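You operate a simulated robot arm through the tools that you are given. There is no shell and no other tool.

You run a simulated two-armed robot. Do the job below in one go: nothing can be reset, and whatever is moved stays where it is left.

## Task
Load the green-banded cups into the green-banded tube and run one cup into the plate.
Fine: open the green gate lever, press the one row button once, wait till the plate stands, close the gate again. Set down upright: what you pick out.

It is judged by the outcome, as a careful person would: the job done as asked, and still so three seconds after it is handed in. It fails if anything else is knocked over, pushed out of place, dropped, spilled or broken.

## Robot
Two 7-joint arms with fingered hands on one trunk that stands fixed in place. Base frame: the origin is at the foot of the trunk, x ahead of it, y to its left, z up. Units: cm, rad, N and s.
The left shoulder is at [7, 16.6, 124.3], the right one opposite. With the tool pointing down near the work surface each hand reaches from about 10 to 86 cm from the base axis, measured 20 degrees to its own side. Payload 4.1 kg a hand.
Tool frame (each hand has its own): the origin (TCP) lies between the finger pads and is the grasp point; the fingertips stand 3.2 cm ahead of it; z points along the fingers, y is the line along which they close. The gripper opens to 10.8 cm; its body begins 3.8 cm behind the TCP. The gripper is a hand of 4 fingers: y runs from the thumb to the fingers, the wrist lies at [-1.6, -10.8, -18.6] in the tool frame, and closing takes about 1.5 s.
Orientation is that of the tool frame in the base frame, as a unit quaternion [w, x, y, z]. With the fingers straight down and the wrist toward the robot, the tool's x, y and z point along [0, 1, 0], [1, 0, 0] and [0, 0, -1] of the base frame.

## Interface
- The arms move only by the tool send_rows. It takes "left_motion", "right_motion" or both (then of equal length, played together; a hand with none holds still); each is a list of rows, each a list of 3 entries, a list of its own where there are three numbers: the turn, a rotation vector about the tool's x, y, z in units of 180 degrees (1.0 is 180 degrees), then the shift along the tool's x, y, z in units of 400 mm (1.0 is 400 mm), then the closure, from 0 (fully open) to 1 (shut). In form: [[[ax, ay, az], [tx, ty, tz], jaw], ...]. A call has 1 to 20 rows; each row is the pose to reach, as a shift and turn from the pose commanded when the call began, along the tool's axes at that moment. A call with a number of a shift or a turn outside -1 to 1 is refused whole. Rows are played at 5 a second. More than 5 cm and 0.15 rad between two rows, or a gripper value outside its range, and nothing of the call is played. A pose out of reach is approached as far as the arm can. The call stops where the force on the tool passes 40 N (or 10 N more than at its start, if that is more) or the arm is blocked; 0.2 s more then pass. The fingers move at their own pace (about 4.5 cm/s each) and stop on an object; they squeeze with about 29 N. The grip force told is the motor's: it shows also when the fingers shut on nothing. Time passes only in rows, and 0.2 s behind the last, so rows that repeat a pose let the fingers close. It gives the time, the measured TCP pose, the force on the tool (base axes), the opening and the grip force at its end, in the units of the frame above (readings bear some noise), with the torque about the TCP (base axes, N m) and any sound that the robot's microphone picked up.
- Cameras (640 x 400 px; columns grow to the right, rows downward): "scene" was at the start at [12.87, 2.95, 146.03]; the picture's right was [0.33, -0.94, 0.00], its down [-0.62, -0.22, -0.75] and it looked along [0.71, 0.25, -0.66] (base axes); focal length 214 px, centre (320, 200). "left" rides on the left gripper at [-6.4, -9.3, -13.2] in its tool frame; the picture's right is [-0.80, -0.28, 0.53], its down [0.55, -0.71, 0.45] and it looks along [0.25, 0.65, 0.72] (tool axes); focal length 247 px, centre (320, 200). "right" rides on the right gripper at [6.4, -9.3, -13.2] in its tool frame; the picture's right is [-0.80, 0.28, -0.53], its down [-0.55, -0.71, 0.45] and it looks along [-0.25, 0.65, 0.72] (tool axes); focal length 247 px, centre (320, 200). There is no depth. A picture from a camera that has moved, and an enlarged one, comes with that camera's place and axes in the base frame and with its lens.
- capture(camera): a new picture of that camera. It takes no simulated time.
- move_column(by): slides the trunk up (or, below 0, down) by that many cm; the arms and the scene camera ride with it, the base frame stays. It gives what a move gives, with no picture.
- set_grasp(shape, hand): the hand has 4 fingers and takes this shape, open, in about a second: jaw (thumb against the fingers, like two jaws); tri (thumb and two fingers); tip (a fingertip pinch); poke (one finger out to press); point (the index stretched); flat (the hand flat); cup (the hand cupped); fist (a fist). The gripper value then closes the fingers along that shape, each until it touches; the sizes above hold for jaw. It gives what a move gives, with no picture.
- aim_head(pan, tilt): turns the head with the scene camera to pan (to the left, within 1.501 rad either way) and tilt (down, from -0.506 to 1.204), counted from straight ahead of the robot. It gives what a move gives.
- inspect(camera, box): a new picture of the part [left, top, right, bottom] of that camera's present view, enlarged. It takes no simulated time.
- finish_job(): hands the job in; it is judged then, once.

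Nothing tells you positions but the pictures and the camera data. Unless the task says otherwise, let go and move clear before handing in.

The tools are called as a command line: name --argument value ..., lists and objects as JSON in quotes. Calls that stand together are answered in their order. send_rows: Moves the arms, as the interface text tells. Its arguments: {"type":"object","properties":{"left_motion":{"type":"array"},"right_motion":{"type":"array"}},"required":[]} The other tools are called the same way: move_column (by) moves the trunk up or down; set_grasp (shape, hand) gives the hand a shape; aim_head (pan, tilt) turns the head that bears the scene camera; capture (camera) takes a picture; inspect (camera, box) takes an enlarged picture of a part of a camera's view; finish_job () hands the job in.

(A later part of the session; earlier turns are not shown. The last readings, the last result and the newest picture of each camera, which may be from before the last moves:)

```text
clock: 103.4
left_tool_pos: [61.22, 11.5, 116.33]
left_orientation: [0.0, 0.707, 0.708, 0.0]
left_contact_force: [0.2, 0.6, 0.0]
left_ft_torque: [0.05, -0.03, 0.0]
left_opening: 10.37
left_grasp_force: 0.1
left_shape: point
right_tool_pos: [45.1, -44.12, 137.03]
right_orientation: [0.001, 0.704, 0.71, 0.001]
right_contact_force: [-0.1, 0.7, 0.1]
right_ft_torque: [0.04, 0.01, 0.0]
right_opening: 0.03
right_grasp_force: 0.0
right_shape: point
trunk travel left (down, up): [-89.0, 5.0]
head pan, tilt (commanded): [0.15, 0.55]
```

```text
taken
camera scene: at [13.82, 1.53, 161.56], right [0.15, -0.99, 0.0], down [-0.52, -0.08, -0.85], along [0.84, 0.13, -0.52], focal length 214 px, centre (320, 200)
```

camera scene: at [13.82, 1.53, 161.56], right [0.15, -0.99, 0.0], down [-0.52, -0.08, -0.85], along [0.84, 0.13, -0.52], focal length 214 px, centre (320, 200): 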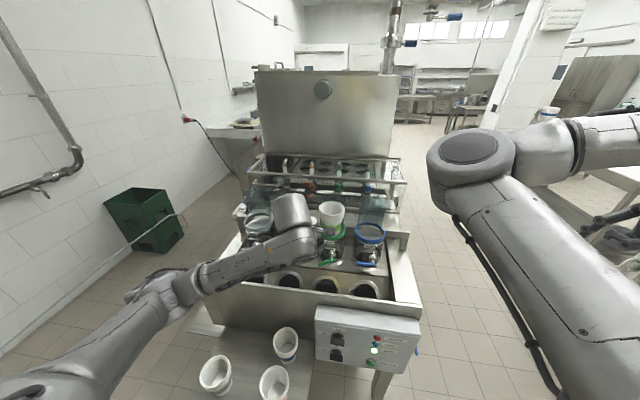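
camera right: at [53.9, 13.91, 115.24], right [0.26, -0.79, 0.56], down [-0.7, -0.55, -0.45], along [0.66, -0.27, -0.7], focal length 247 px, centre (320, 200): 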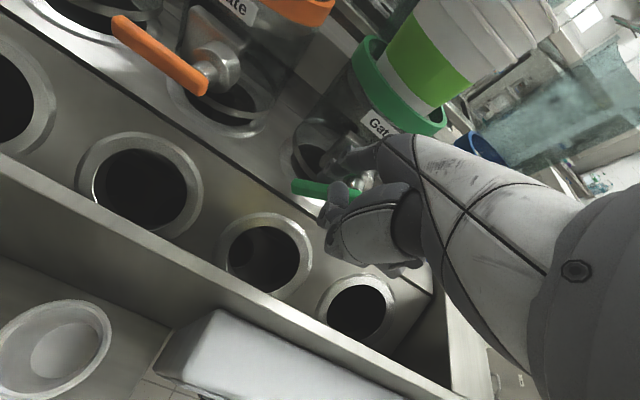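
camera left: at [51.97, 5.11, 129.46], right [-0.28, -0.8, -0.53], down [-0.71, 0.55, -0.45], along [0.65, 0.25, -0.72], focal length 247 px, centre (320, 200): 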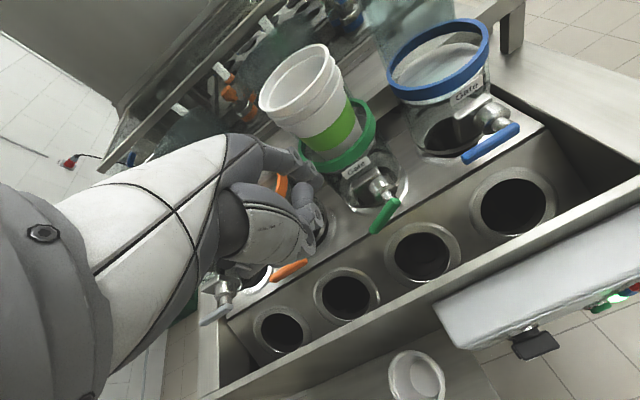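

Good, the left arm reaches here comfortably and its camera sees the lever well. I'll zoom to measure the lever angle and the fingertip.

inspect --camera "left" --box '[270, 130, 430, 270]'

inspect --camera "scene" --box '[290, 190, 390, 280]'

```text
2.86 times, centred on (350, 200) of left
camera zoom: at [51.97, 5.11, 129.46], right [-0.28, -0.8, -0.53], down [-0.71, 0.55, -0.45], along [0.65, 0.25, -0.72], focal length 706 px, centre (234, 200)
```

zoom: 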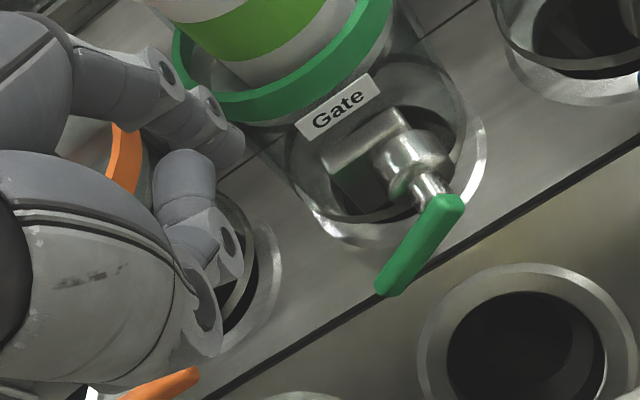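

```text
4.44 times, centred on (340, 235) of scene
camera zoom: at [13.82, 1.53, 161.56], right [0.15, -0.99, 0.0], down [-0.52, -0.08, -0.85], along [0.84, 0.13, -0.52], focal length 953 px, centre (231, 44)
```

zoom: 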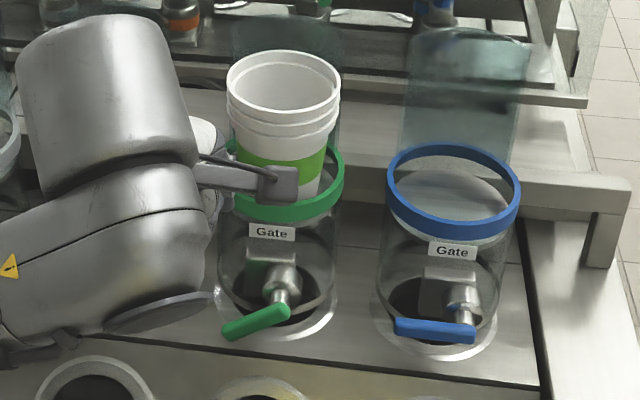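

The lever now hangs at about 39° below horizontal from the earlier push and moves freely downward. The left fingertip is at about [68.2, 10.1, 113.9]. I'm lowering it to the upper side of the lever.

send_rows --left_motion '[[[0, 0, 0], [0.003, 0.01, 0.06], 0], [[0, 0, 0], [0.006, 0.02, 0.12], 0], [[0, 0, 0], [0.006, 0.0275, 0.18], 0], [[0, 0, 0], [0.006, 0.0275, 0.23], 0], [[0, 0, 0], [0.006, 0.0275, 0.27], 0], [[0, 0, 0], [0.006, 0.0275, 0.27], 0]]'

inspect --camera "left" --box '[270, 110, 430, 250]'

inspect --camera "scene" --box '[290, 190, 390, 280]'

```text
clock: 104.8
left_tool_pos: [62.16, 11.77, 105.4]
left_orientation: [0.001, 0.706, 0.708, 0.0]
left_contact_force: [-1.1, -0.9, 0.3]
left_ft_torque: [0.01, 0.01, 0.01]
left_opening: 10.39
left_grasp_force: 0.0
left_shape: point
right_tool_pos: [45.13, -44.19, 136.94]
right_orientation: [0.001, 0.705, 0.71, 0.001]
right_contact_force: [-0.5, -0.7, 0.5]
right_ft_torque: [0.01, 0.02, 0.04]
right_opening: 0.02
right_grasp_force: 0.1
right_shape: point
trunk travel left (down, up): [-89.0, 5.0]
head pan, tilt (commanded): [0.15, 0.55]
```

```text
2.86 times, centred on (350, 180) of left
camera zoom: at [52.97, 5.38, 118.62], right [-0.28, -0.8, -0.53], down [-0.71, 0.55, -0.45], along [0.65, 0.25, -0.72], focal length 706 px, centre (234, 257)
```

zoom: 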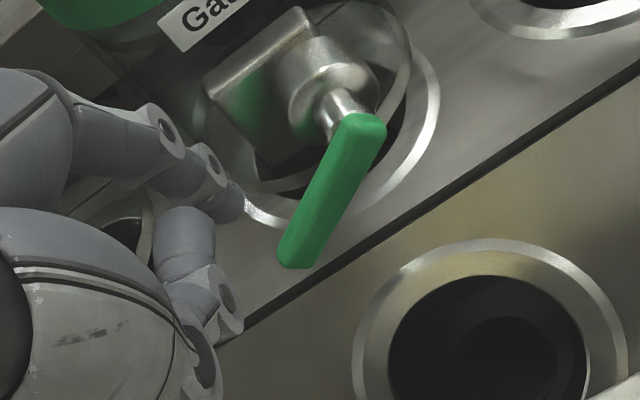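

```text
4.44 times, centred on (340, 235) of scene
camera zoom: at [13.84, 1.48, 161.56], right [0.15, -0.99, 0.0], down [-0.52, -0.08, -0.85], along [0.84, 0.13, -0.52], focal length 953 px, centre (231, 44)
```

zoom: 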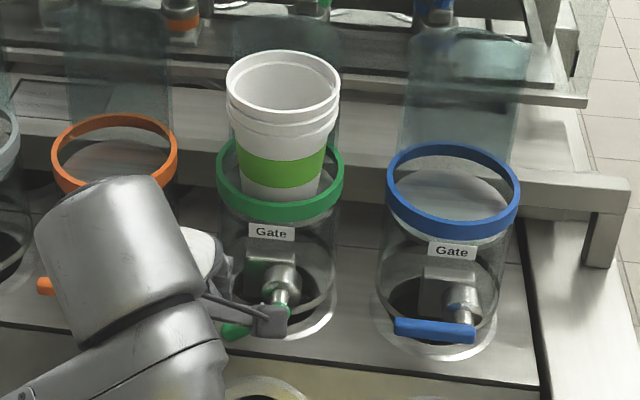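

The fingertip is right next to the lever's upper side. I'm pushing along the arc to about 50° and watching.

send_rows --left_motion '[[[0, 0, 0], [0, 0, 0.02], 0], [[0, 0, 0], [-0.003, 0, 0.04], 0], [[0, 0, 0], [-0.009, 0, 0.058], 0], [[0, 0, 0], [-0.015, 0, 0.07], 0], [[0, 0, 0], [-0.0195, 0, 0.08], 0], [[0, 0, 0], [-0.024, 0, 0.089], 0], [[0, 0, 0], [-0.024, 0, 0.089], 0]]'

inspect --camera "left" --box '[270, 110, 430, 250]'

capture --camera "scene"

```text
clock: 106.4
left_tool_pos: [62.23, 10.89, 101.86]
left_orientation: [0.0, 0.706, 0.708, 0.0]
left_contact_force: [0.1, 2.3, 1.1]
left_ft_torque: [0.02, -0.12, 0.09]
left_opening: 10.37
left_grasp_force: 0.0
left_shape: point
right_tool_pos: [45.12, -44.06, 137.0]
right_orientation: [0.0, 0.704, 0.71, 0.0]
right_contact_force: [0.7, 0.9, -0.2]
right_ft_torque: [0.01, -0.01, 0.0]
right_opening: 0.0
right_grasp_force: 0.1
right_shape: point
trunk travel left (down, up): [-89.0, 5.0]
head pan, tilt (commanded): [0.15, 0.55]
```

```text
2.86 times, centred on (350, 180) of left
camera zoom: at [53.07, 4.58, 114.97], right [-0.28, -0.8, -0.53], down [-0.71, 0.55, -0.45], along [0.65, 0.25, -0.72], focal length 706 px, centre (234, 257)
```

zoom: 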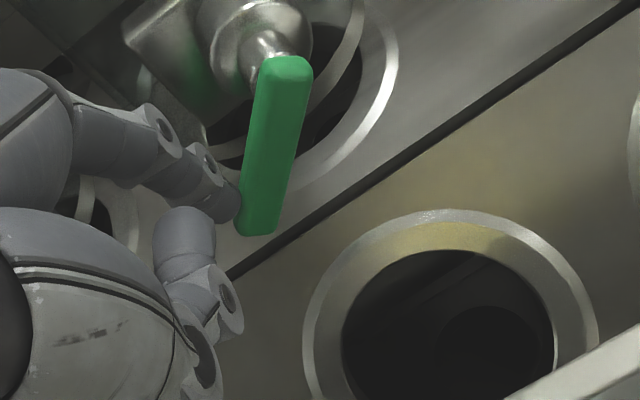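

```text
taken
camera scene: at [13.81, 1.52, 161.56], right [0.15, -0.99, 0.0], down [-0.52, -0.08, -0.85], along [0.84, 0.13, -0.52], focal length 214 px, centre (320, 200)
```

scene: 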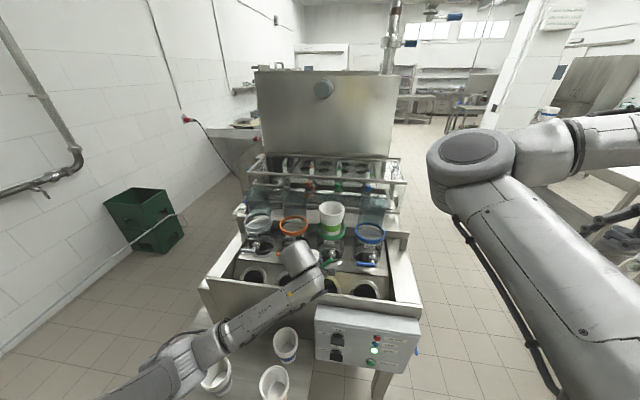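

The lever is following, now at about 50° with only 2–3 N. I'll continue the arc to about 80°.

send_rows --left_motion '[[[0, 0, 0], [-0.0054, 0, 0.0075], 0], [[0, 0, 0], [-0.0108, 0, 0.015], 0], [[0, 0, 0], [-0.0173, 0, 0.0215], 0], [[0, 0, 0], [-0.0238, 0, 0.028], 0], [[0, 0, 0], [-0.0314, 0, 0.0333], 0], [[0, 0, 0], [-0.039, 0, 0.0385], 0], [[0, 0, 0], [-0.039, 0, 0.0385], 0]]'

inspect --camera "left" --box '[270, 100, 430, 240]'

capture --camera "scene"

```text
clock: 108.0
left_tool_pos: [62.28, 9.33, 100.41]
left_orientation: [0.0, 0.706, 0.708, 0.0]
left_contact_force: [0.1, 1.6, 0.9]
left_ft_torque: [0.01, -0.13, 0.1]
left_opening: 10.39
left_grasp_force: 0.1
left_shape: point
right_tool_pos: [45.03, -44.23, 136.97]
right_orientation: [0.0, 0.704, 0.71, 0.001]
right_contact_force: [0.0, -0.8, 0.3]
right_ft_torque: [0.0, -0.03, -0.02]
right_opening: 0.01
right_grasp_force: 0.1
right_shape: point
trunk travel left (down, up): [-89.0, 5.0]
head pan, tilt (commanded): [0.15, 0.55]
```

```text
2.86 times, centred on (350, 170) of left
camera zoom: at [53.09, 2.97, 113.54], right [-0.28, -0.8, -0.53], down [-0.71, 0.55, -0.45], along [0.65, 0.25, -0.72], focal length 706 px, centre (234, 286)
```

zoom: 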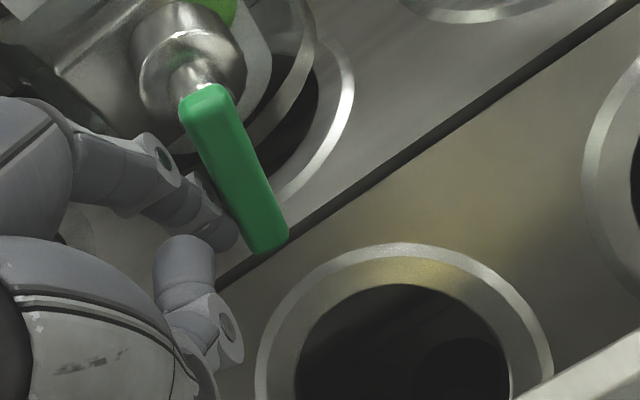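

```text
taken
camera scene: at [13.82, 1.52, 161.56], right [0.15, -0.99, 0.0], down [-0.52, -0.08, -0.85], along [0.84, 0.13, -0.52], focal length 214 px, centre (320, 200)
```

scene: 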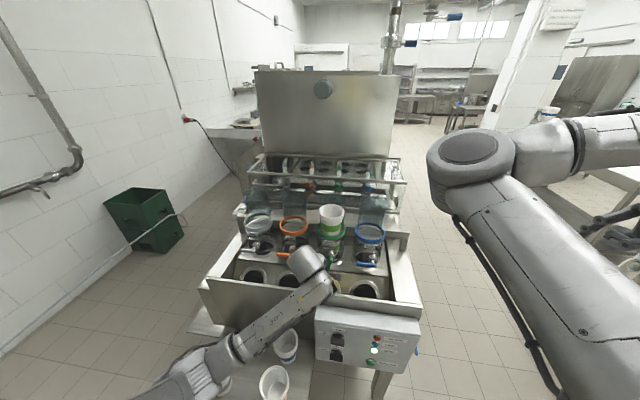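

The lever is at about 75°. I'll finish the swing to the stop near 90°, in small steps.

send_rows --left_motion '[[[0, 0, 0], [-0.0083, 0, 0.0043], 0], [[0, 0, 0], [-0.013, 0, 0.006], 0], [[0, 0, 0], [-0.017, 0, 0.0075], 0], [[0, 0, 0], [-0.0215, 0, 0.009], 0], [[0, 0, 0], [-0.0215, 0, 0.009], 0]]'

inspect --camera "left" --box '[270, 100, 430, 240]'

inspect --camera "scene" --box '[290, 190, 390, 280]'

```text
clock: 109.2
left_tool_pos: [62.21, 8.55, 99.94]
left_orientation: [0.0, 0.707, 0.707, 0.0]
left_contact_force: [-0.5, 4.3, 2.0]
left_ft_torque: [-0.03, -0.19, 0.28]
left_opening: 10.36
left_grasp_force: 0.1
left_shape: point
right_tool_pos: [45.12, -44.01, 136.99]
right_orientation: [0.001, 0.704, 0.711, 0.001]
right_contact_force: [0.6, -0.3, -0.3]
right_ft_torque: [0.01, 0.01, -0.02]
right_opening: 0.01
right_grasp_force: 0.1
right_shape: point
trunk travel left (down, up): [-89.0, 5.0]
head pan, tilt (commanded): [0.15, 0.55]
```

```text
2.86 times, centred on (350, 170) of left
camera zoom: at [53.11, 2.16, 113.1], right [-0.28, -0.8, -0.53], down [-0.71, 0.55, -0.45], along [0.65, 0.25, -0.72], focal length 706 px, centre (234, 286)
```

zoom: 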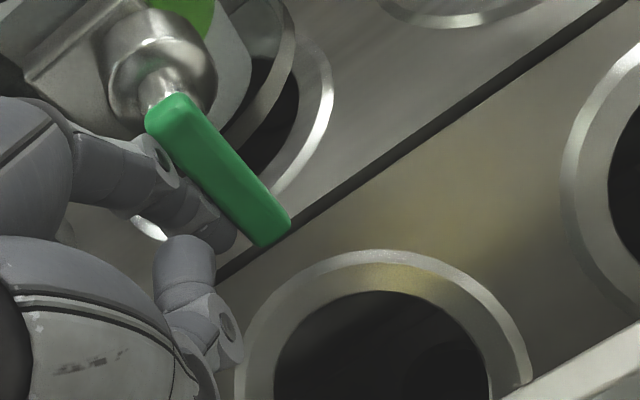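

```text
4.44 times, centred on (340, 235) of scene
camera zoom: at [13.79, 1.57, 161.56], right [0.15, -0.99, 0.0], down [-0.52, -0.08, -0.85], along [0.84, 0.13, -0.52], focal length 953 px, centre (231, 44)
```

zoom: 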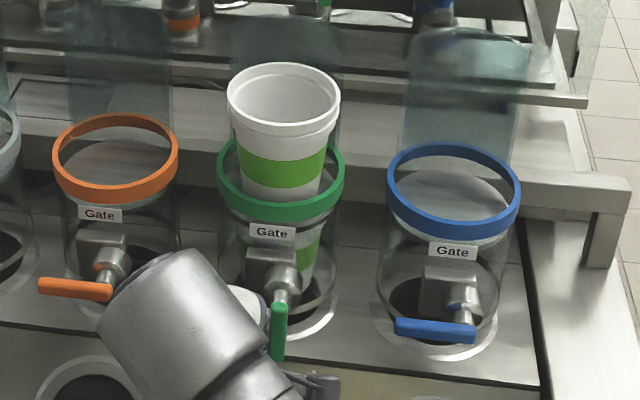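

The lever now points straight down at its stop (about 4 N), and the stack has settled so that one cup is visible lower in the tube. The gate is open. I'll back the left finger off the lever without touching it again and look.

send_rows --left_motion '[[[0, 0, 0], [0.02, 0, 0], 0], [[0, 0, 0], [0.05, 0, -0.01], 0], [[0, 0, 0], [0.08, 0, -0.03], 0], [[0, 0, 0], [0.12, -0.02, -0.08], 0], [[0, 0, 0], [0.16, -0.04, -0.14], 0], [[0, 0, 0], [0.2, -0.06, -0.2], 0], [[0, 0, 0], [0.25, -0.08, -0.26], 0], [[0, 0, 0], [0.3, -0.1, -0.32], 0], [[0, 0, 0], [0.36, -0.12, -0.38], 0], [[0, 0, 0], [0.36, -0.12, -0.38], 0]]'

capture --camera "scene"

inspect --camera "scene" --box '[300, 190, 390, 280]'

capture --camera "left"

```text
clock: 111.4
left_tool_pos: [57.55, 22.69, 115.08]
left_orientation: [0.0, 0.707, 0.707, 0.0]
left_contact_force: [0.3, 0.4, 0.1]
left_ft_torque: [0.02, 0.03, 0.0]
left_opening: 0.0
left_grasp_force: 0.2
left_shape: point
right_tool_pos: [45.12, -44.13, 137.03]
right_orientation: [0.0, 0.703, 0.711, 0.001]
right_contact_force: [-0.2, -0.4, -0.4]
right_ft_torque: [-0.01, -0.01, -0.02]
right_opening: 0.0
right_grasp_force: 0.0
right_shape: point
trunk travel left (down, up): [-89.0, 5.0]
head pan, tilt (commanded): [0.15, 0.55]
```

```text
taken
camera scene: at [13.85, 1.45, 161.55], right [0.15, -0.99, 0.0], down [-0.52, -0.08, -0.85], along [0.84, 0.13, -0.52], focal length 214 px, centre (320, 200)
```

scene: 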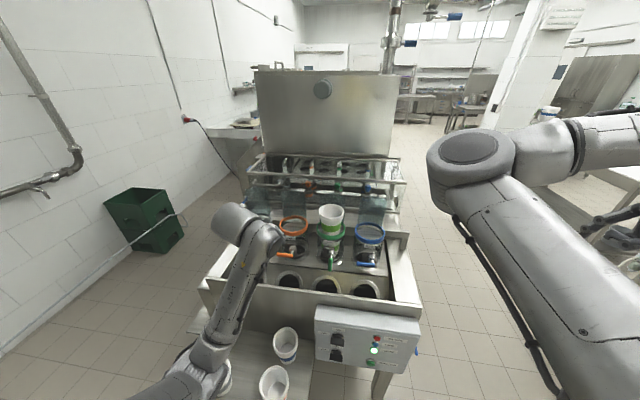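

```text
4.44 times, centred on (345, 235) of scene
camera zoom: at [13.85, 1.45, 161.55], right [0.15, -0.99, 0.0], down [-0.52, -0.08, -0.85], along [0.84, 0.13, -0.52], focal length 953 px, centre (209, 44)
```

zoom: 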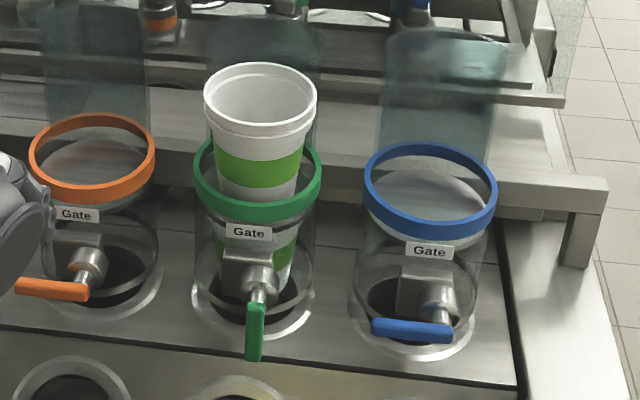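

```text
taken
camera left: at [48.42, 16.22, 128.18], right [-0.28, -0.8, -0.53], down [-0.71, 0.55, -0.45], along [0.65, 0.25, -0.72], focal length 247 px, centre (320, 200)
```

left: 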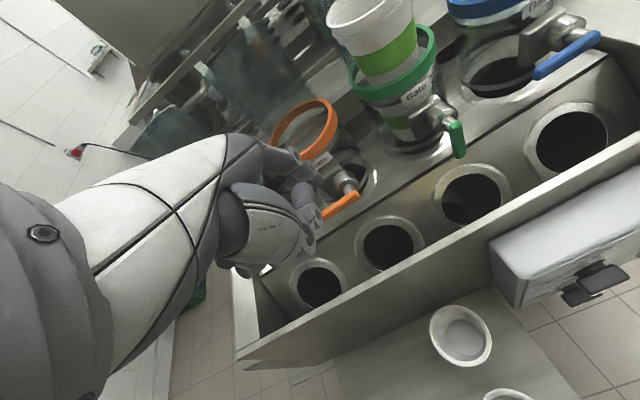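

The gate lever is open: it stands vertical and a cup waits lower in the tube. I'll park the left hand up and to the left, then look at the panel for the button press.

send_rows --left_motion '[[[0, 0, 0], [0.03, -0.003, -0.035], 0], [[0, 0, 0], [0.07, -0.006, -0.07], 0], [[0, 0, 0], [0.11, -0.01, -0.11], 0], [[0, 0, 0], [0.15, -0.014, -0.15], 0], [[0, 0, 0], [0.19, -0.018, -0.19], 0], [[0, 0, 0], [0.23, -0.022, -0.23], 0], [[0, 0, 0], [0.27, -0.026, -0.27], 0], [[0, 0, 0], [0.32, -0.03, -0.31], 0], [[0, 0, 0], [0.37, -0.034, -0.35], 0], [[0, 0, 0], [0.41, -0.038, -0.38], 0], [[0, 0, 0], [0.41, -0.038, -0.38], 0]]'

capture --camera "scene"

inspect --camera "scene" --box '[310, 295, 430, 385]'

capture --camera "right"

```text
clock: 113.8
left_tool_pos: [55.93, 39.3, 130.3]
left_orientation: [0.0, 0.706, 0.708, 0.0]
left_contact_force: [-0.6, -0.3, 0.1]
left_ft_torque: [0.02, 0.0, 0.0]
left_opening: 0.0
left_grasp_force: 0.2
left_shape: point
right_tool_pos: [45.08, -44.16, 137.15]
right_orientation: [0.0, 0.704, 0.71, 0.0]
right_contact_force: [0.1, -0.5, 0.5]
right_ft_torque: [-0.01, 0.01, 0.02]
right_opening: 0.0
right_grasp_force: 0.0
right_shape: point
trunk travel left (down, up): [-89.0, 5.0]
head pan, tilt (commanded): [0.15, 0.55]
```

```text
taken
camera scene: at [13.86, 1.46, 161.55], right [0.15, -0.99, 0.0], down [-0.52, -0.08, -0.85], along [0.84, 0.13, -0.52], focal length 214 px, centre (320, 200)
```

scene: 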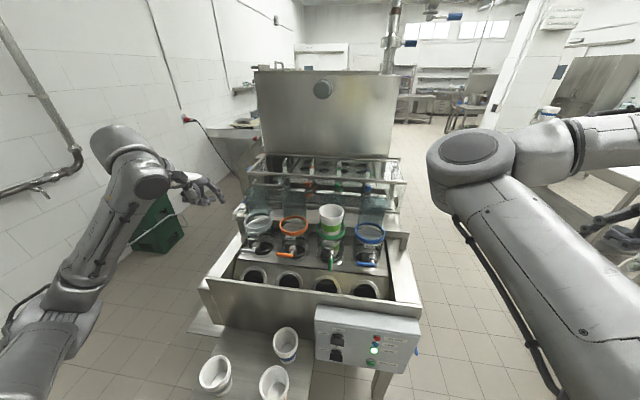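

```text
4.44 times, centred on (370, 340) of scene
camera zoom: at [13.86, 1.46, 161.55], right [0.15, -0.99, 0.0], down [-0.52, -0.08, -0.85], along [0.84, 0.13, -0.52], focal length 953 px, centre (98, -422)
```

zoom: 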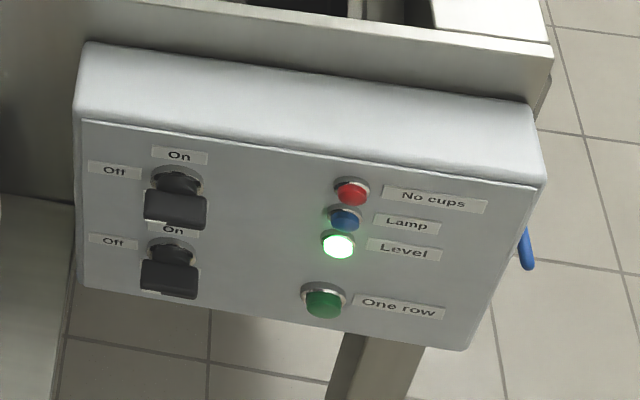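

```text
taken
camera right: at [35.78, -37.72, 150.04], right [0.29, -0.8, 0.53], down [-0.7, -0.55, -0.45], along [0.65, -0.24, -0.72], focal length 247 px, centre (320, 200)
```

right: 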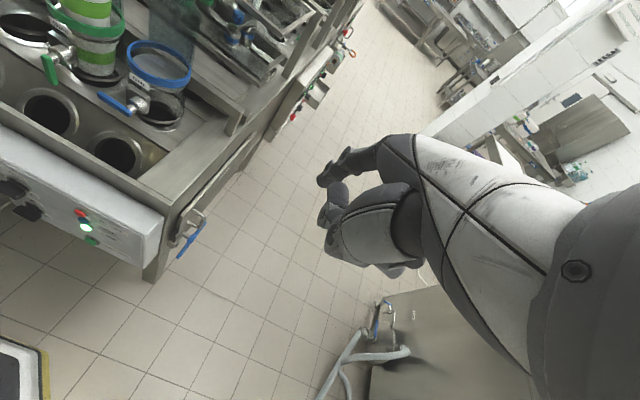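

I'll measure the One row button from the right camera too.

inspect --camera "right" --box '[40, 190, 140, 270]'

inspect --camera "right" --box '[20, 0, 160, 120]'

inspect --camera "scene" --box '[355, 330, 415, 385]'

```text
5.00 times, centred on (90, 230) of right
camera zoom: at [35.78, -37.72, 150.04], right [0.29, -0.8, 0.53], down [-0.7, -0.55, -0.45], along [0.65, -0.24, -0.72], focal length 1235 px, centre (1470, 50)
```

zoom: 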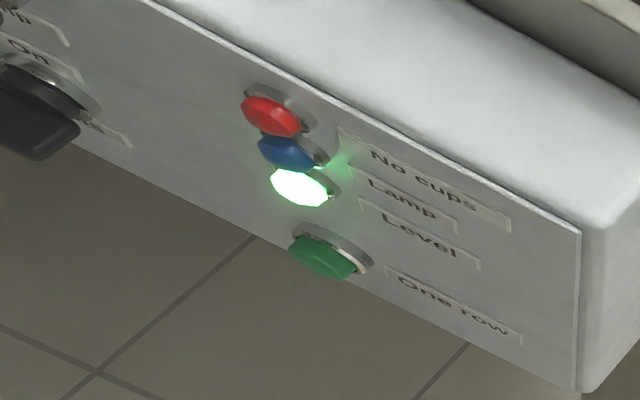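

```text
3.33 times, centred on (90, 60) of right
camera zoom: at [35.78, -37.72, 150.04], right [0.29, -0.8, 0.53], down [-0.7, -0.55, -0.45], along [0.65, -0.24, -0.72], focal length 823 px, centre (1087, 667)
```

zoom: 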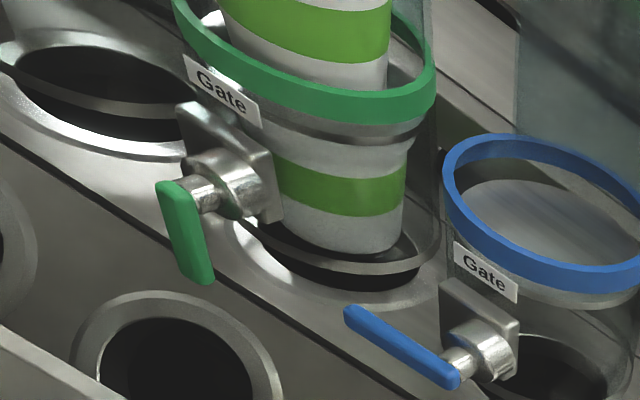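

```text
7.27 times, centred on (385, 358) of scene
camera zoom: at [13.86, 1.46, 161.55], right [0.15, -0.99, 0.0], down [-0.52, -0.08, -0.85], along [0.84, 0.13, -0.52], focal length 1560 px, centre (-153, -946)
```

zoom: 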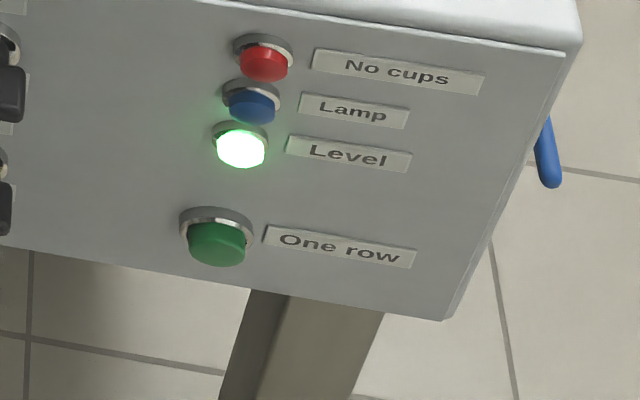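

The One row button's cap is at about [53.1, -11.7, 66.7] on a vertical panel face, and I can see the next cup hanging ready above the plate. I'll bring the right hand down in stages, checking the arm posture.

send_rows --right_motion '[[[0, 0, 0], [0.013, -0.01, 0.047], 0], [[0, 0, 0], [0.026, -0.02, 0.094], 0], [[0, 0, 0], [0.04, -0.031, 0.141], 0], [[0, 0, 0], [0.053, -0.041, 0.188], 0], [[0, 0, 0], [0.066, -0.051, 0.235], 0], [[0, 0, 0], [0.079, -0.062, 0.282], 0], [[0, 0, 0], [0.093, -0.072, 0.329], 0], [[0, 0, 0], [0.106, -0.082, 0.376], 0], [[0, 0, 0], [0.119, -0.093, 0.424], 0], [[0, 0, 0], [0.132, -0.103, 0.47], 0], [[0, 0, 0], [0.146, -0.113, 0.518], 0], [[0, 0, 0], [0.159, -0.124, 0.565], 0], [[0, 0, 0], [0.172, -0.134, 0.612], 0], [[0, 0, 0], [0.185, -0.144, 0.659], 0], [[0, 0, 0], [0.199, -0.154, 0.706], 0], [[0, 0, 0], [0.212, -0.165, 0.753], 0], [[0, 0, 0], [0.225, -0.175, 0.8], 0], [[0, 0, 0], [0.225, -0.175, 0.8], 0]]'

capture --camera "scene"

```text
clock: 117.6
left_tool_pos: [56.03, 39.45, 130.13]
left_orientation: [0.002, 0.706, 0.708, -0.001]
left_contact_force: [-0.2, -0.5, -0.1]
left_ft_torque: [0.02, -0.04, 0.01]
left_opening: 0.0
left_grasp_force: 0.1
left_shape: point
right_tool_pos: [37.85, -37.35, 105.73]
right_orientation: [0.014, 0.718, 0.696, -0.002]
right_contact_force: [-0.1, 0.6, -0.6]
right_ft_torque: [-0.02, -0.01, 0.0]
right_opening: 0.0
right_grasp_force: 0.0
right_shape: point
trunk travel left (down, up): [-89.0, 5.0]
head pan, tilt (commanded): [0.15, 0.55]
```

```text
taken
camera scene: at [13.82, 1.61, 161.56], right [0.15, -0.99, 0.0], down [-0.52, -0.08, -0.85], along [0.84, 0.13, -0.52], focal length 214 px, centre (320, 200)
```

scene: 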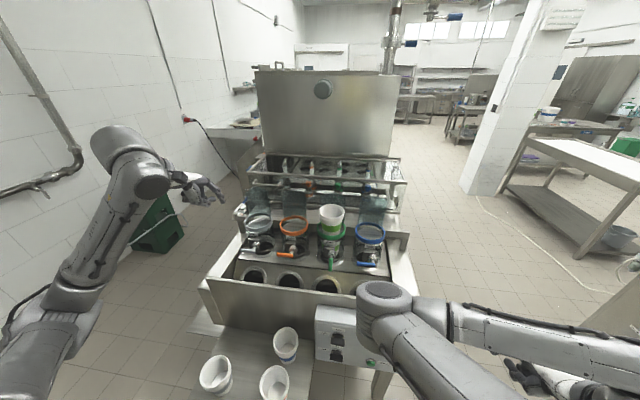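

The posture is elbow-forward but workable. I'll continue slowly toward the front of the panel.

send_rows --right_motion '[[[0, 0, 0], [0.03, 0, 0.01], 0], [[0, 0, 0], [0.06, 0, 0.02], 0], [[0, 0, 0], [0.1, 0, 0.035], 0], [[0, 0, 0], [0.14, 0, 0.05], 0], [[0, 0, 0], [0.18, 0, 0.065], 0], [[0, 0, 0], [0.22, 0, 0.08], 0], [[0, 0, 0], [0.26, 0, 0.1], 0], [[0, 0, 0], [0.3, 0, 0.12], 0], [[0, 0, 0], [0.34, 0, 0.14], 0], [[0, 0, 0], [0.38, 0, 0.16], 0], [[0, 0, 0], [0.42, 0, 0.18], 0], [[0, 0, 0], [0.46, 0, 0.2], 0], [[0, 0, 0], [0.5, 0, 0.22], 0], [[0, 0, 0], [0.55, 0, 0.25], 0], [[0, 0, 0], [0.55, 0, 0.25], 0]]'

capture --camera "scene"

```text
clock: 120.8
left_tool_pos: [56.01, 39.31, 130.3]
left_orientation: [-0.001, 0.706, 0.708, 0.0]
left_contact_force: [0.4, -0.3, 0.0]
left_ft_torque: [0.0, -0.01, 0.03]
left_opening: 0.0
left_grasp_force: 0.0
left_shape: point
right_tool_pos: [39.63, -26.79, 97.13]
right_orientation: [0.001, 0.711, 0.703, 0.004]
right_contact_force: [0.5, 0.3, 0.6]
right_ft_torque: [0.03, 0.0, 0.03]
right_opening: 0.0
right_grasp_force: 0.1
right_shape: point
right hand out of reach, approached as far as the arm can: row 7, 8, 9, 10, 11, 12, 13, 14, 15
trunk travel left (down, up): [-89.0, 5.0]
head pan, tilt (commanded): [0.15, 0.55]
```

```text
taken
camera scene: at [13.85, 1.5, 161.56], right [0.15, -0.99, 0.0], down [-0.52, -0.08, -0.85], along [0.84, 0.13, -0.52], focal length 214 px, centre (320, 200)
```

scene: 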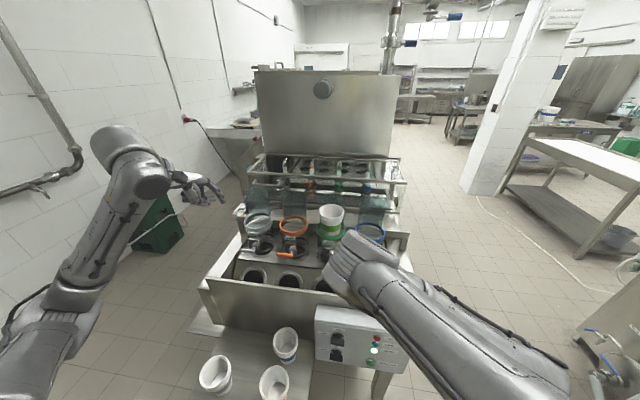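

The hand came too close to the shoulder at that height, with the elbow fully bent. Going lower gives more room, so I'll lower the hand first and then move across.

send_rows --right_motion '[[[0, 0, 0], [0, 0, 0.035], 0], [[0, 0, 0], [0, 0, 0.07], 0], [[0, 0, 0], [0, 0, 0.105], 0], [[0, 0, 0], [0, 0, 0.14], 0], [[0, 0, 0], [0, 0, 0.175], 0], [[0, 0, 0], [0, 0, 0.21], 0], [[0, 0, 0], [0, 0, 0.245], 0], [[0, 0, 0], [0, 0, 0.28], 0], [[0, 0, 0], [0, 0, 0.315], 0], [[0, 0, 0], [0, 0, 0.35], 0], [[0, 0, 0], [0, 0, 0.385], 0], [[0, 0, 0], [0, 0, 0.42], 0], [[0, 0, 0], [0, 0, 0.42], 0]]'

capture --camera "scene"

```text
clock: 123.6
left_tool_pos: [55.92, 39.3, 130.24]
left_orientation: [0.001, 0.706, 0.708, -0.001]
left_contact_force: [0.1, 0.2, -0.4]
left_ft_torque: [0.02, -0.02, -0.03]
left_opening: 0.0
left_grasp_force: 0.1
left_shape: point
right_tool_pos: [40.2, -28.52, 81.12]
right_orientation: [0.011, 0.716, 0.698, 0.006]
right_contact_force: [0.6, -0.3, -0.1]
right_ft_torque: [0.02, -0.03, -0.02]
right_opening: 0.02
right_grasp_force: 0.0
right_shape: point
trunk travel left (down, up): [-89.0, 5.0]
head pan, tilt (commanded): [0.15, 0.55]
```

```text
taken
camera scene: at [13.83, 1.52, 161.56], right [0.15, -0.99, 0.0], down [-0.52, -0.08, -0.85], along [0.84, 0.13, -0.52], focal length 214 px, centre (320, 200)
```

scene: 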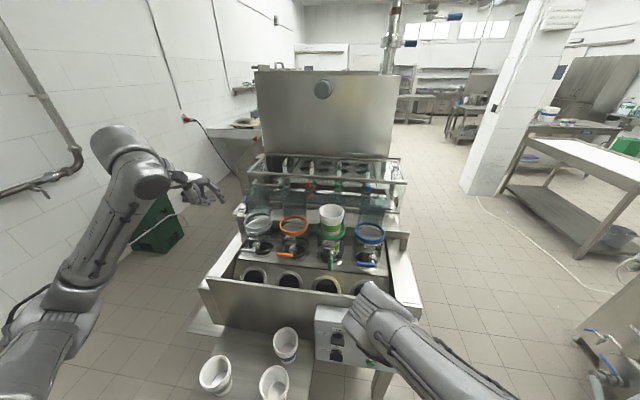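

Working well. I'll continue down and across to sit in front of the button, still about 6 cm short of it.

send_rows --right_motion '[[[0, 0, 0], [0, 0, 0.035], 0], [[0, 0, 0], [0.02, 0, 0.07], 0], [[0, 0, 0], [0.05, 0, 0.105], 0], [[0, 0, 0], [0.08, 0, 0.14], 0], [[0, 0, 0], [0.115, 0, 0.17], 0], [[0, 0, 0], [0.15, 0, 0.19], 0], [[0, 0, 0], [0.185, 0, 0.21], 0], [[0, 0, 0], [0.22, 0, 0.22], 0], [[0, 0, 0], [0.255, 0, 0.225], 0], [[0, 0, 0], [0.29, 0, 0.225], 0], [[0, 0, 0], [0.325, 0, 0.225], 0], [[0, 0, 0], [0.36, 0, 0.225], 0], [[0, 0, 0], [0.38, 0, 0.225], 0], [[0, 0, 0], [0.38, 0, 0.225], 0]]'

capture --camera "scene"

capture --camera "right"

```text
clock: 126.8
left_tool_pos: [55.84, 39.13, 130.26]
left_orientation: [0.0, 0.706, 0.708, 0.0]
left_contact_force: [-0.4, 0.3, 0.3]
left_ft_torque: [0.01, 0.02, -0.01]
left_opening: 0.0
left_grasp_force: 0.1
left_shape: point
right_tool_pos: [44.81, -23.28, 68.42]
right_orientation: [0.024, 0.727, 0.687, 0.002]
right_contact_force: [0.2, -0.6, 0.5]
right_ft_torque: [0.01, -0.01, 0.0]
right_opening: 0.0
right_grasp_force: 0.1
right_shape: point
right hand out of reach, approached as far as the arm can: row 4, 5, 6, 7, 8, 9, 10, 11, 12, 13, 14
trunk travel left (down, up): [-89.0, 5.0]
head pan, tilt (commanded): [0.15, 0.55]
stopped in row 14 (right hand): the arm was blocked; the commanded pose is now the measured one
```

```text
taken
camera scene: at [13.83, 1.47, 161.56], right [0.15, -0.99, 0.0], down [-0.52, -0.08, -0.85], along [0.84, 0.13, -0.52], focal length 214 px, centre (320, 200)
```

scene: 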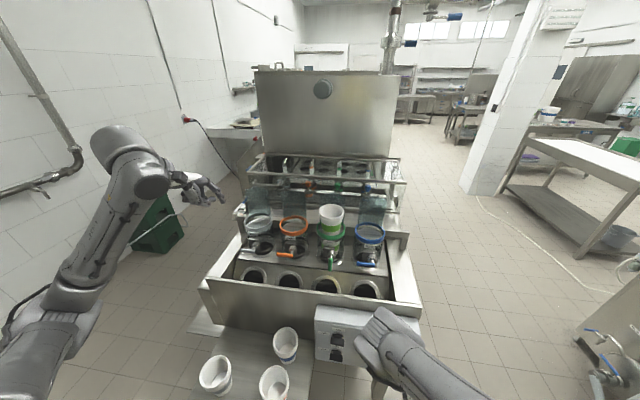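

```text
taken
camera right: at [35.53, -15.78, 80.96], right [0.22, -0.8, 0.57], down [-0.72, -0.52, -0.46], along [0.66, -0.31, -0.69], focal length 247 px, centre (320, 200)
```

right: 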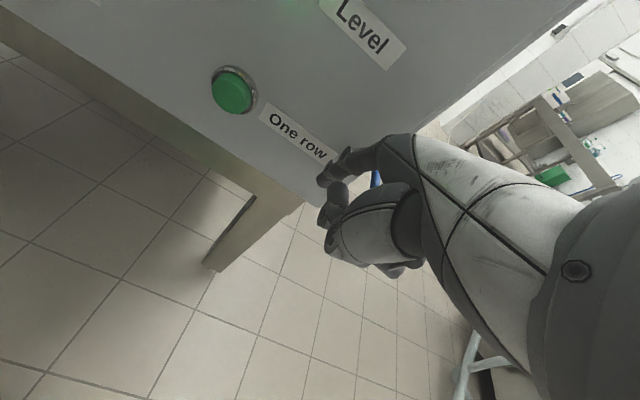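

The right arm can't come further left in this elbow-forward posture, although the hand is now beside the button. I'll back away from the panel and try to swing the elbow outward in free space by yawing the hand.

send_rows --right_motion '[[[0, 0, 0], [0, -0.03, -0.01], 0], [[0, 0, 0], [-0.01, -0.07, -0.03], 0], [[0, 0, 0], [-0.03, -0.1, -0.06], 0], [[0, 0, 0], [-0.05, -0.12, -0.1], 0], [[0, 0, 0], [-0.075, -0.12, -0.15], 0], [[0, 0, 0], [-0.1, -0.12, -0.2], 0], [[0, 0, 0], [-0.125, -0.12, -0.25], 0], [[0, 0, 0], [-0.15, -0.12, -0.3], 0], [[0, 0, 0], [-0.175, -0.12, -0.35], 0], [[0, 0, 0], [-0.2, -0.12, -0.4], 0], [[0, 0, 0], [-0.225, -0.1, -0.45], 0], [[0, 0, 0], [-0.25, -0.08, -0.5], 0], [[0, 0, 0], [-0.275, -0.06, -0.55], 0], [[0, 0, 0], [-0.3, -0.04, -0.6], 0], [[0, 0, 0], [-0.325, -0.02, -0.65], 0], [[0, 0, 0], [-0.35, 0, -0.7], 0], [[0, 0, 0], [-0.375, 0.02, -0.75], 0], [[0, 0, 0], [-0.4, 0.04, -0.8], 0], [[0, 0, 0], [-0.4, 0.04, -0.8], 0]]'

capture --camera "scene"

```text
clock: 130.8
left_tool_pos: [55.83, 39.26, 130.26]
left_orientation: [0.001, 0.706, 0.708, 0.0]
left_contact_force: [-1.3, -0.4, 0.5]
left_ft_torque: [-0.03, -0.02, 0.01]
left_opening: 0.01
left_grasp_force: 0.0
left_shape: point
right_tool_pos: [44.51, -39.38, 101.76]
right_orientation: [0.033, 0.737, 0.675, 0.007]
right_contact_force: [-0.3, -0.1, -0.2]
right_ft_torque: [0.02, 0.01, -0.01]
right_opening: 10.38
right_grasp_force: 0.1
right_shape: point
trunk travel left (down, up): [-89.0, 5.0]
head pan, tilt (commanded): [0.15, 0.55]
```

```text
taken
camera scene: at [13.84, 1.53, 161.56], right [0.15, -0.99, 0.0], down [-0.52, -0.08, -0.85], along [0.84, 0.13, -0.52], focal length 214 px, centre (320, 200)
```

scene: 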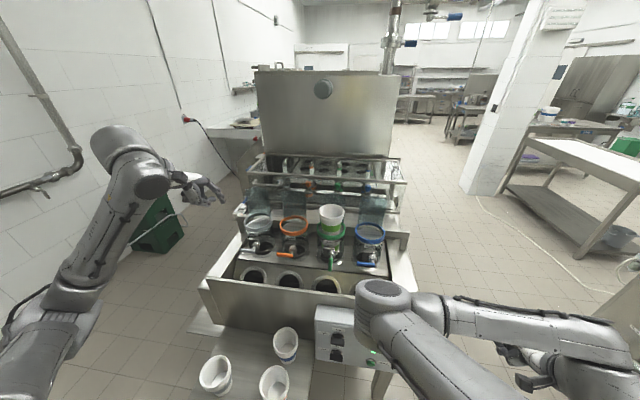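

Now I'll yaw the right hand leftward in free space to encourage the elbow to swing out to the right.

send_rows --right_motion '[[[0, 0, -0.03], [0, 0, -0.01], 0], [[0, 0, -0.06], [0, 0, -0.02], 0], [[0, 0, -0.09], [0, 0, -0.03], 0], [[0, 0, -0.12], [0, 0, -0.04], 0], [[0, 0, -0.15], [0, 0, -0.05], 0], [[0, 0, -0.18], [0, 0, -0.06], 0], [[0, 0, -0.21], [0, 0, -0.07], 0], [[0, 0, -0.24], [0, 0, -0.08], 0], [[0, 0, -0.27], [0, 0, -0.09], 0], [[0, 0, -0.3], [0, 0, -0.1], 0], [[0, 0, -0.33], [0, 0, -0.11], 0], [[0, 0, -0.33], [0, 0, -0.11], 0], [[0, 0, -0.33], [0, 0, -0.11], 0]]'

capture --camera "scene"

```text
clock: 133.6
left_tool_pos: [55.88, 39.23, 130.3]
left_orientation: [0.0, 0.707, 0.707, 0.0]
left_contact_force: [-0.6, -0.3, 0.3]
left_ft_torque: [0.01, -0.01, -0.02]
left_opening: 0.01
left_grasp_force: 0.1
left_shape: point
right_tool_pos: [44.22, -37.82, 105.21]
right_orientation: [0.02, 0.288, 0.958, -0.009]
right_contact_force: [0.9, 0.2, 0.0]
right_ft_torque: [0.0, 0.02, 0.02]
right_opening: 10.34
right_grasp_force: 0.1
right_shape: point
trunk travel left (down, up): [-89.0, 5.0]
head pan, tilt (commanded): [0.15, 0.55]
```

```text
taken
camera scene: at [13.82, 1.47, 161.56], right [0.15, -0.99, 0.0], down [-0.52, -0.08, -0.85], along [0.84, 0.13, -0.52], focal length 214 px, centre (320, 200)
```

scene: 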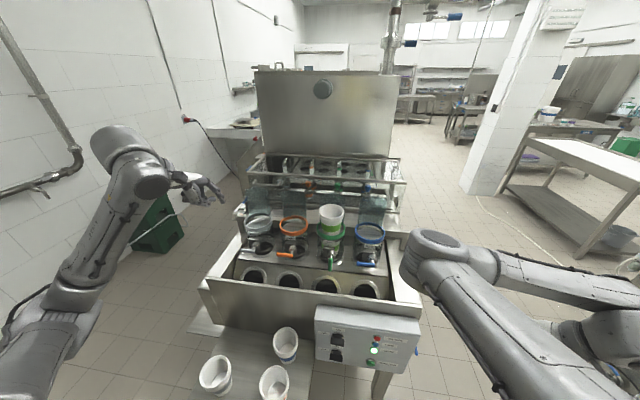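

The elbow is swinging outward. I'll keep going: yaw further while moving the hand back to the left at this height, so the forearm comes in from the right.

send_rows --right_motion '[[[0, 0, -0.02], [0.024, 0.04, -0.009], 0], [[0, 0, -0.04], [0.048, 0.08, -0.018], 0], [[0, 0, -0.06], [0.072, 0.119, -0.027], 0], [[0, 0, -0.08], [0.096, 0.159, -0.036], 0], [[0, 0, -0.1], [0.12, 0.198, -0.045], 0], [[0, 0, -0.12], [0.145, 0.238, -0.054], 0], [[0, 0, -0.14], [0.169, 0.278, -0.063], 0], [[0, 0, -0.16], [0.193, 0.317, -0.071], 0], [[0, 0, -0.18], [0.217, 0.357, -0.08], 0], [[0, 0, -0.19], [0.241, 0.396, -0.089], 0], [[0, 0, -0.19], [0.265, 0.436, -0.098], 0], [[0, 0, -0.19], [0.289, 0.476, -0.107], 0], [[0, 0, -0.19], [0.313, 0.515, -0.116], 0], [[0, 0, -0.19], [0.3375, 0.555, -0.125], 0], [[0, 0, -0.19], [0.3375, 0.555, -0.125], 0]]'

capture --camera "scene"

```text
clock: 136.0
left_tool_pos: [55.95, 39.26, 130.22]
left_orientation: [0.0, 0.707, 0.708, 0.0]
left_contact_force: [0.7, 0.1, 0.4]
left_ft_torque: [-0.01, 0.02, -0.01]
left_opening: 0.0
left_grasp_force: 0.1
left_shape: point
right_tool_pos: [39.91, -20.95, 102.89]
right_orientation: [-0.061, 0.038, 0.997, -0.016]
right_contact_force: [-0.1, 0.3, 0.6]
right_ft_torque: [-0.01, -0.02, -0.02]
right_opening: 10.37
right_grasp_force: 0.0
right_shape: point
trunk travel left (down, up): [-89.0, 5.0]
head pan, tilt (commanded): [0.15, 0.55]
stopped in row 12 (right hand): the arm was blocked; the commanded pose is now the measured one
```

```text
taken
camera scene: at [13.86, 1.42, 161.56], right [0.15, -0.99, 0.0], down [-0.52, -0.08, -0.85], along [0.84, 0.13, -0.52], focal length 214 px, centre (320, 200)
```

scene: 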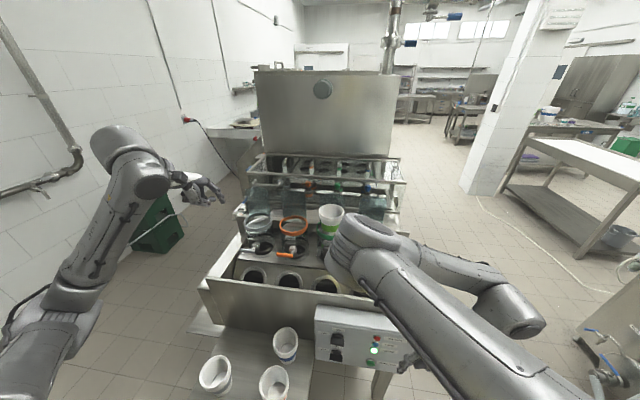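

The elbow stays forward in this posture, but with the hand yawed about 45° to the left the wrist can stay further right, and then the button should be within reach. I'll set that orientation and come down to the right of the panel.

send_rows --right_motion '[[[-0.0025, -0.0033, 0.0225], [-0.009, -0.034, 0.0125], 0], [[-0.005, -0.0065, 0.045], [-0.018, -0.068, 0.0255], 0], [[-0.0074, -0.0098, 0.0676], [-0.0275, -0.102, 0.038], 0], [[-0.0099, -0.0131, 0.09], [-0.0367, -0.136, 0.051], 0], [[-0.0124, -0.0164, 0.1127], [-0.0459, -0.17, 0.064], 0], [[-0.0149, -0.0196, 0.1352], [-0.055, -0.204, 0.0765], 0], [[-0.0174, -0.0229, 0.1577], [-0.064, -0.238, 0.089], 0], [[-0.0198, -0.0262, 0.18], [-0.073, -0.272, 0.102], 0], [[-0.0223, -0.0294, 0.2028], [-0.0825, -0.306, 0.115], 0], [[-0.0248, -0.0327, 0.2253], [-0.0917, -0.34, 0.1275], 0], [[-0.0248, -0.0327, 0.2253], [-0.0917, -0.34, 0.1275], 0], [[-0.0248, -0.0327, 0.2253], [-0.0917, -0.34, 0.1275], 0]]'

capture --camera "scene"

```text
clock: 138.6
left_tool_pos: [55.91, 39.25, 130.27]
left_orientation: [0.0, 0.706, 0.708, 0.0]
left_contact_force: [0.4, 0.1, -0.2]
left_ft_torque: [-0.01, 0.0, 0.0]
left_opening: 0.01
left_grasp_force: 0.0
left_shape: point
right_tool_pos: [41.83, -34.86, 97.82]
right_orientation: [-0.001, 0.38, 0.925, -0.001]
right_contact_force: [-1.4, 1.0, -1.0]
right_ft_torque: [0.01, -0.04, -0.03]
right_opening: 10.39
right_grasp_force: 0.0
right_shape: point
trunk travel left (down, up): [-89.0, 5.0]
head pan, tilt (commanded): [0.15, 0.55]
```

```text
taken
camera scene: at [13.84, 1.5, 161.56], right [0.15, -0.99, 0.0], down [-0.52, -0.08, -0.85], along [0.84, 0.13, -0.52], focal length 214 px, centre (320, 200)
```

scene: 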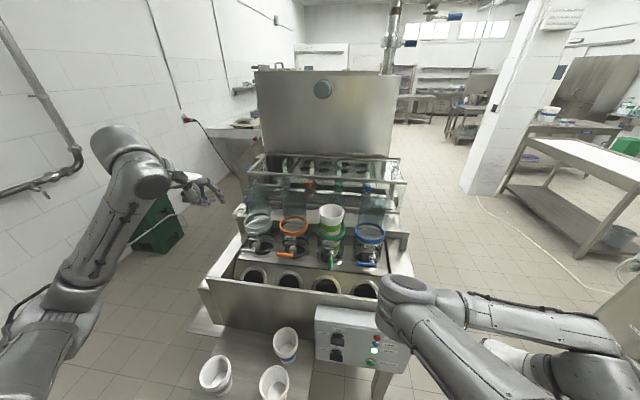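

That orientation is held exactly. I'm lowering straight down now, still well to the right of and in front of the panel.

send_rows --right_motion '[[[0, 0, 0], [0.005, 0.0027, 0.048], 0], [[0, 0, 0], [0.009, 0.005, 0.096], 0], [[0, 0, 0], [0.014, 0.008, 0.144], 0], [[0, 0, 0], [0.019, 0.0106, 0.191], 0], [[0, 0, 0], [0.023, 0.013, 0.239], 0], [[0, 0, 0], [0.028, 0.016, 0.287], 0], [[0, 0, 0], [0.033, 0.0186, 0.335], 0], [[0, 0, 0], [0.037, 0.021, 0.383], 0], [[0, 0, 0], [0.042, 0.024, 0.431], 0], [[0, 0, 0], [0.047, 0.0265, 0.479], 0], [[0, 0, 0], [0.051, 0.029, 0.526], 0], [[0, 0, 0], [0.056, 0.032, 0.574], 0], [[0, 0, 0], [0.061, 0.0345, 0.622], 0], [[0, 0, 0], [0.0654, 0.0371, 0.67], 0], [[0, 0, 0], [0.0654, 0.0371, 0.67], 0]]'

capture --camera "scene"

capture --camera "right"

```text
clock: 140.3
left_tool_pos: [55.86, 39.24, 130.33]
left_orientation: [0.001, 0.707, 0.707, 0.001]
left_contact_force: [-0.5, -0.3, 0.5]
left_ft_torque: [-0.01, 0.01, 0.02]
left_opening: 0.02
left_grasp_force: 0.1
left_shape: point
right_tool_pos: [42.72, -41.72, 87.09]
right_orientation: [0.039, 0.415, 0.908, -0.041]
right_contact_force: [0.3, -0.7, -0.1]
right_ft_torque: [0.04, 0.0, 0.0]
right_opening: 10.37
right_grasp_force: 0.0
right_shape: point
trunk travel left (down, up): [-89.0, 5.0]
head pan, tilt (commanded): [0.15, 0.55]
stopped in row 8 (right hand): the arm was blocked; the commanded pose is now the measured one
```

```text
taken
camera scene: at [13.79, 1.43, 161.56], right [0.15, -0.99, 0.0], down [-0.52, -0.08, -0.85], along [0.84, 0.13, -0.52], focal length 214 px, centre (320, 200)
```

scene: 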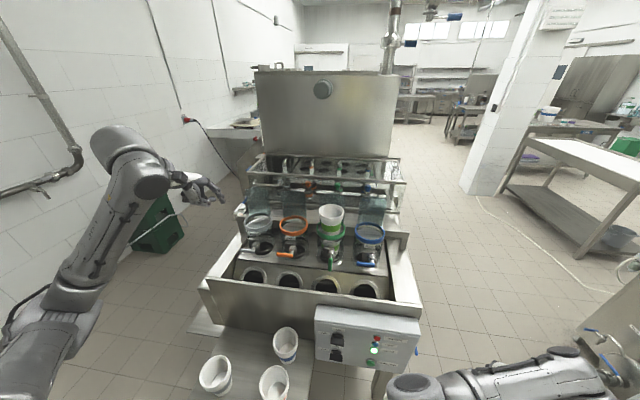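

```text
taken
camera right: at [30.95, -41.47, 99.73], right [0.72, -0.36, 0.6], down [-0.16, -0.92, -0.36], along [0.68, 0.16, -0.72], focal length 247 px, centre (320, 200)
```

right: 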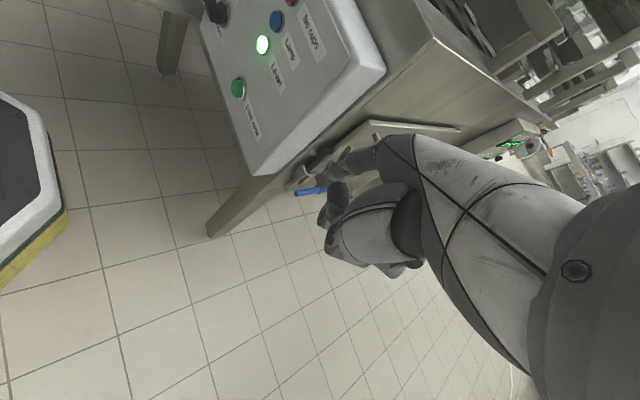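

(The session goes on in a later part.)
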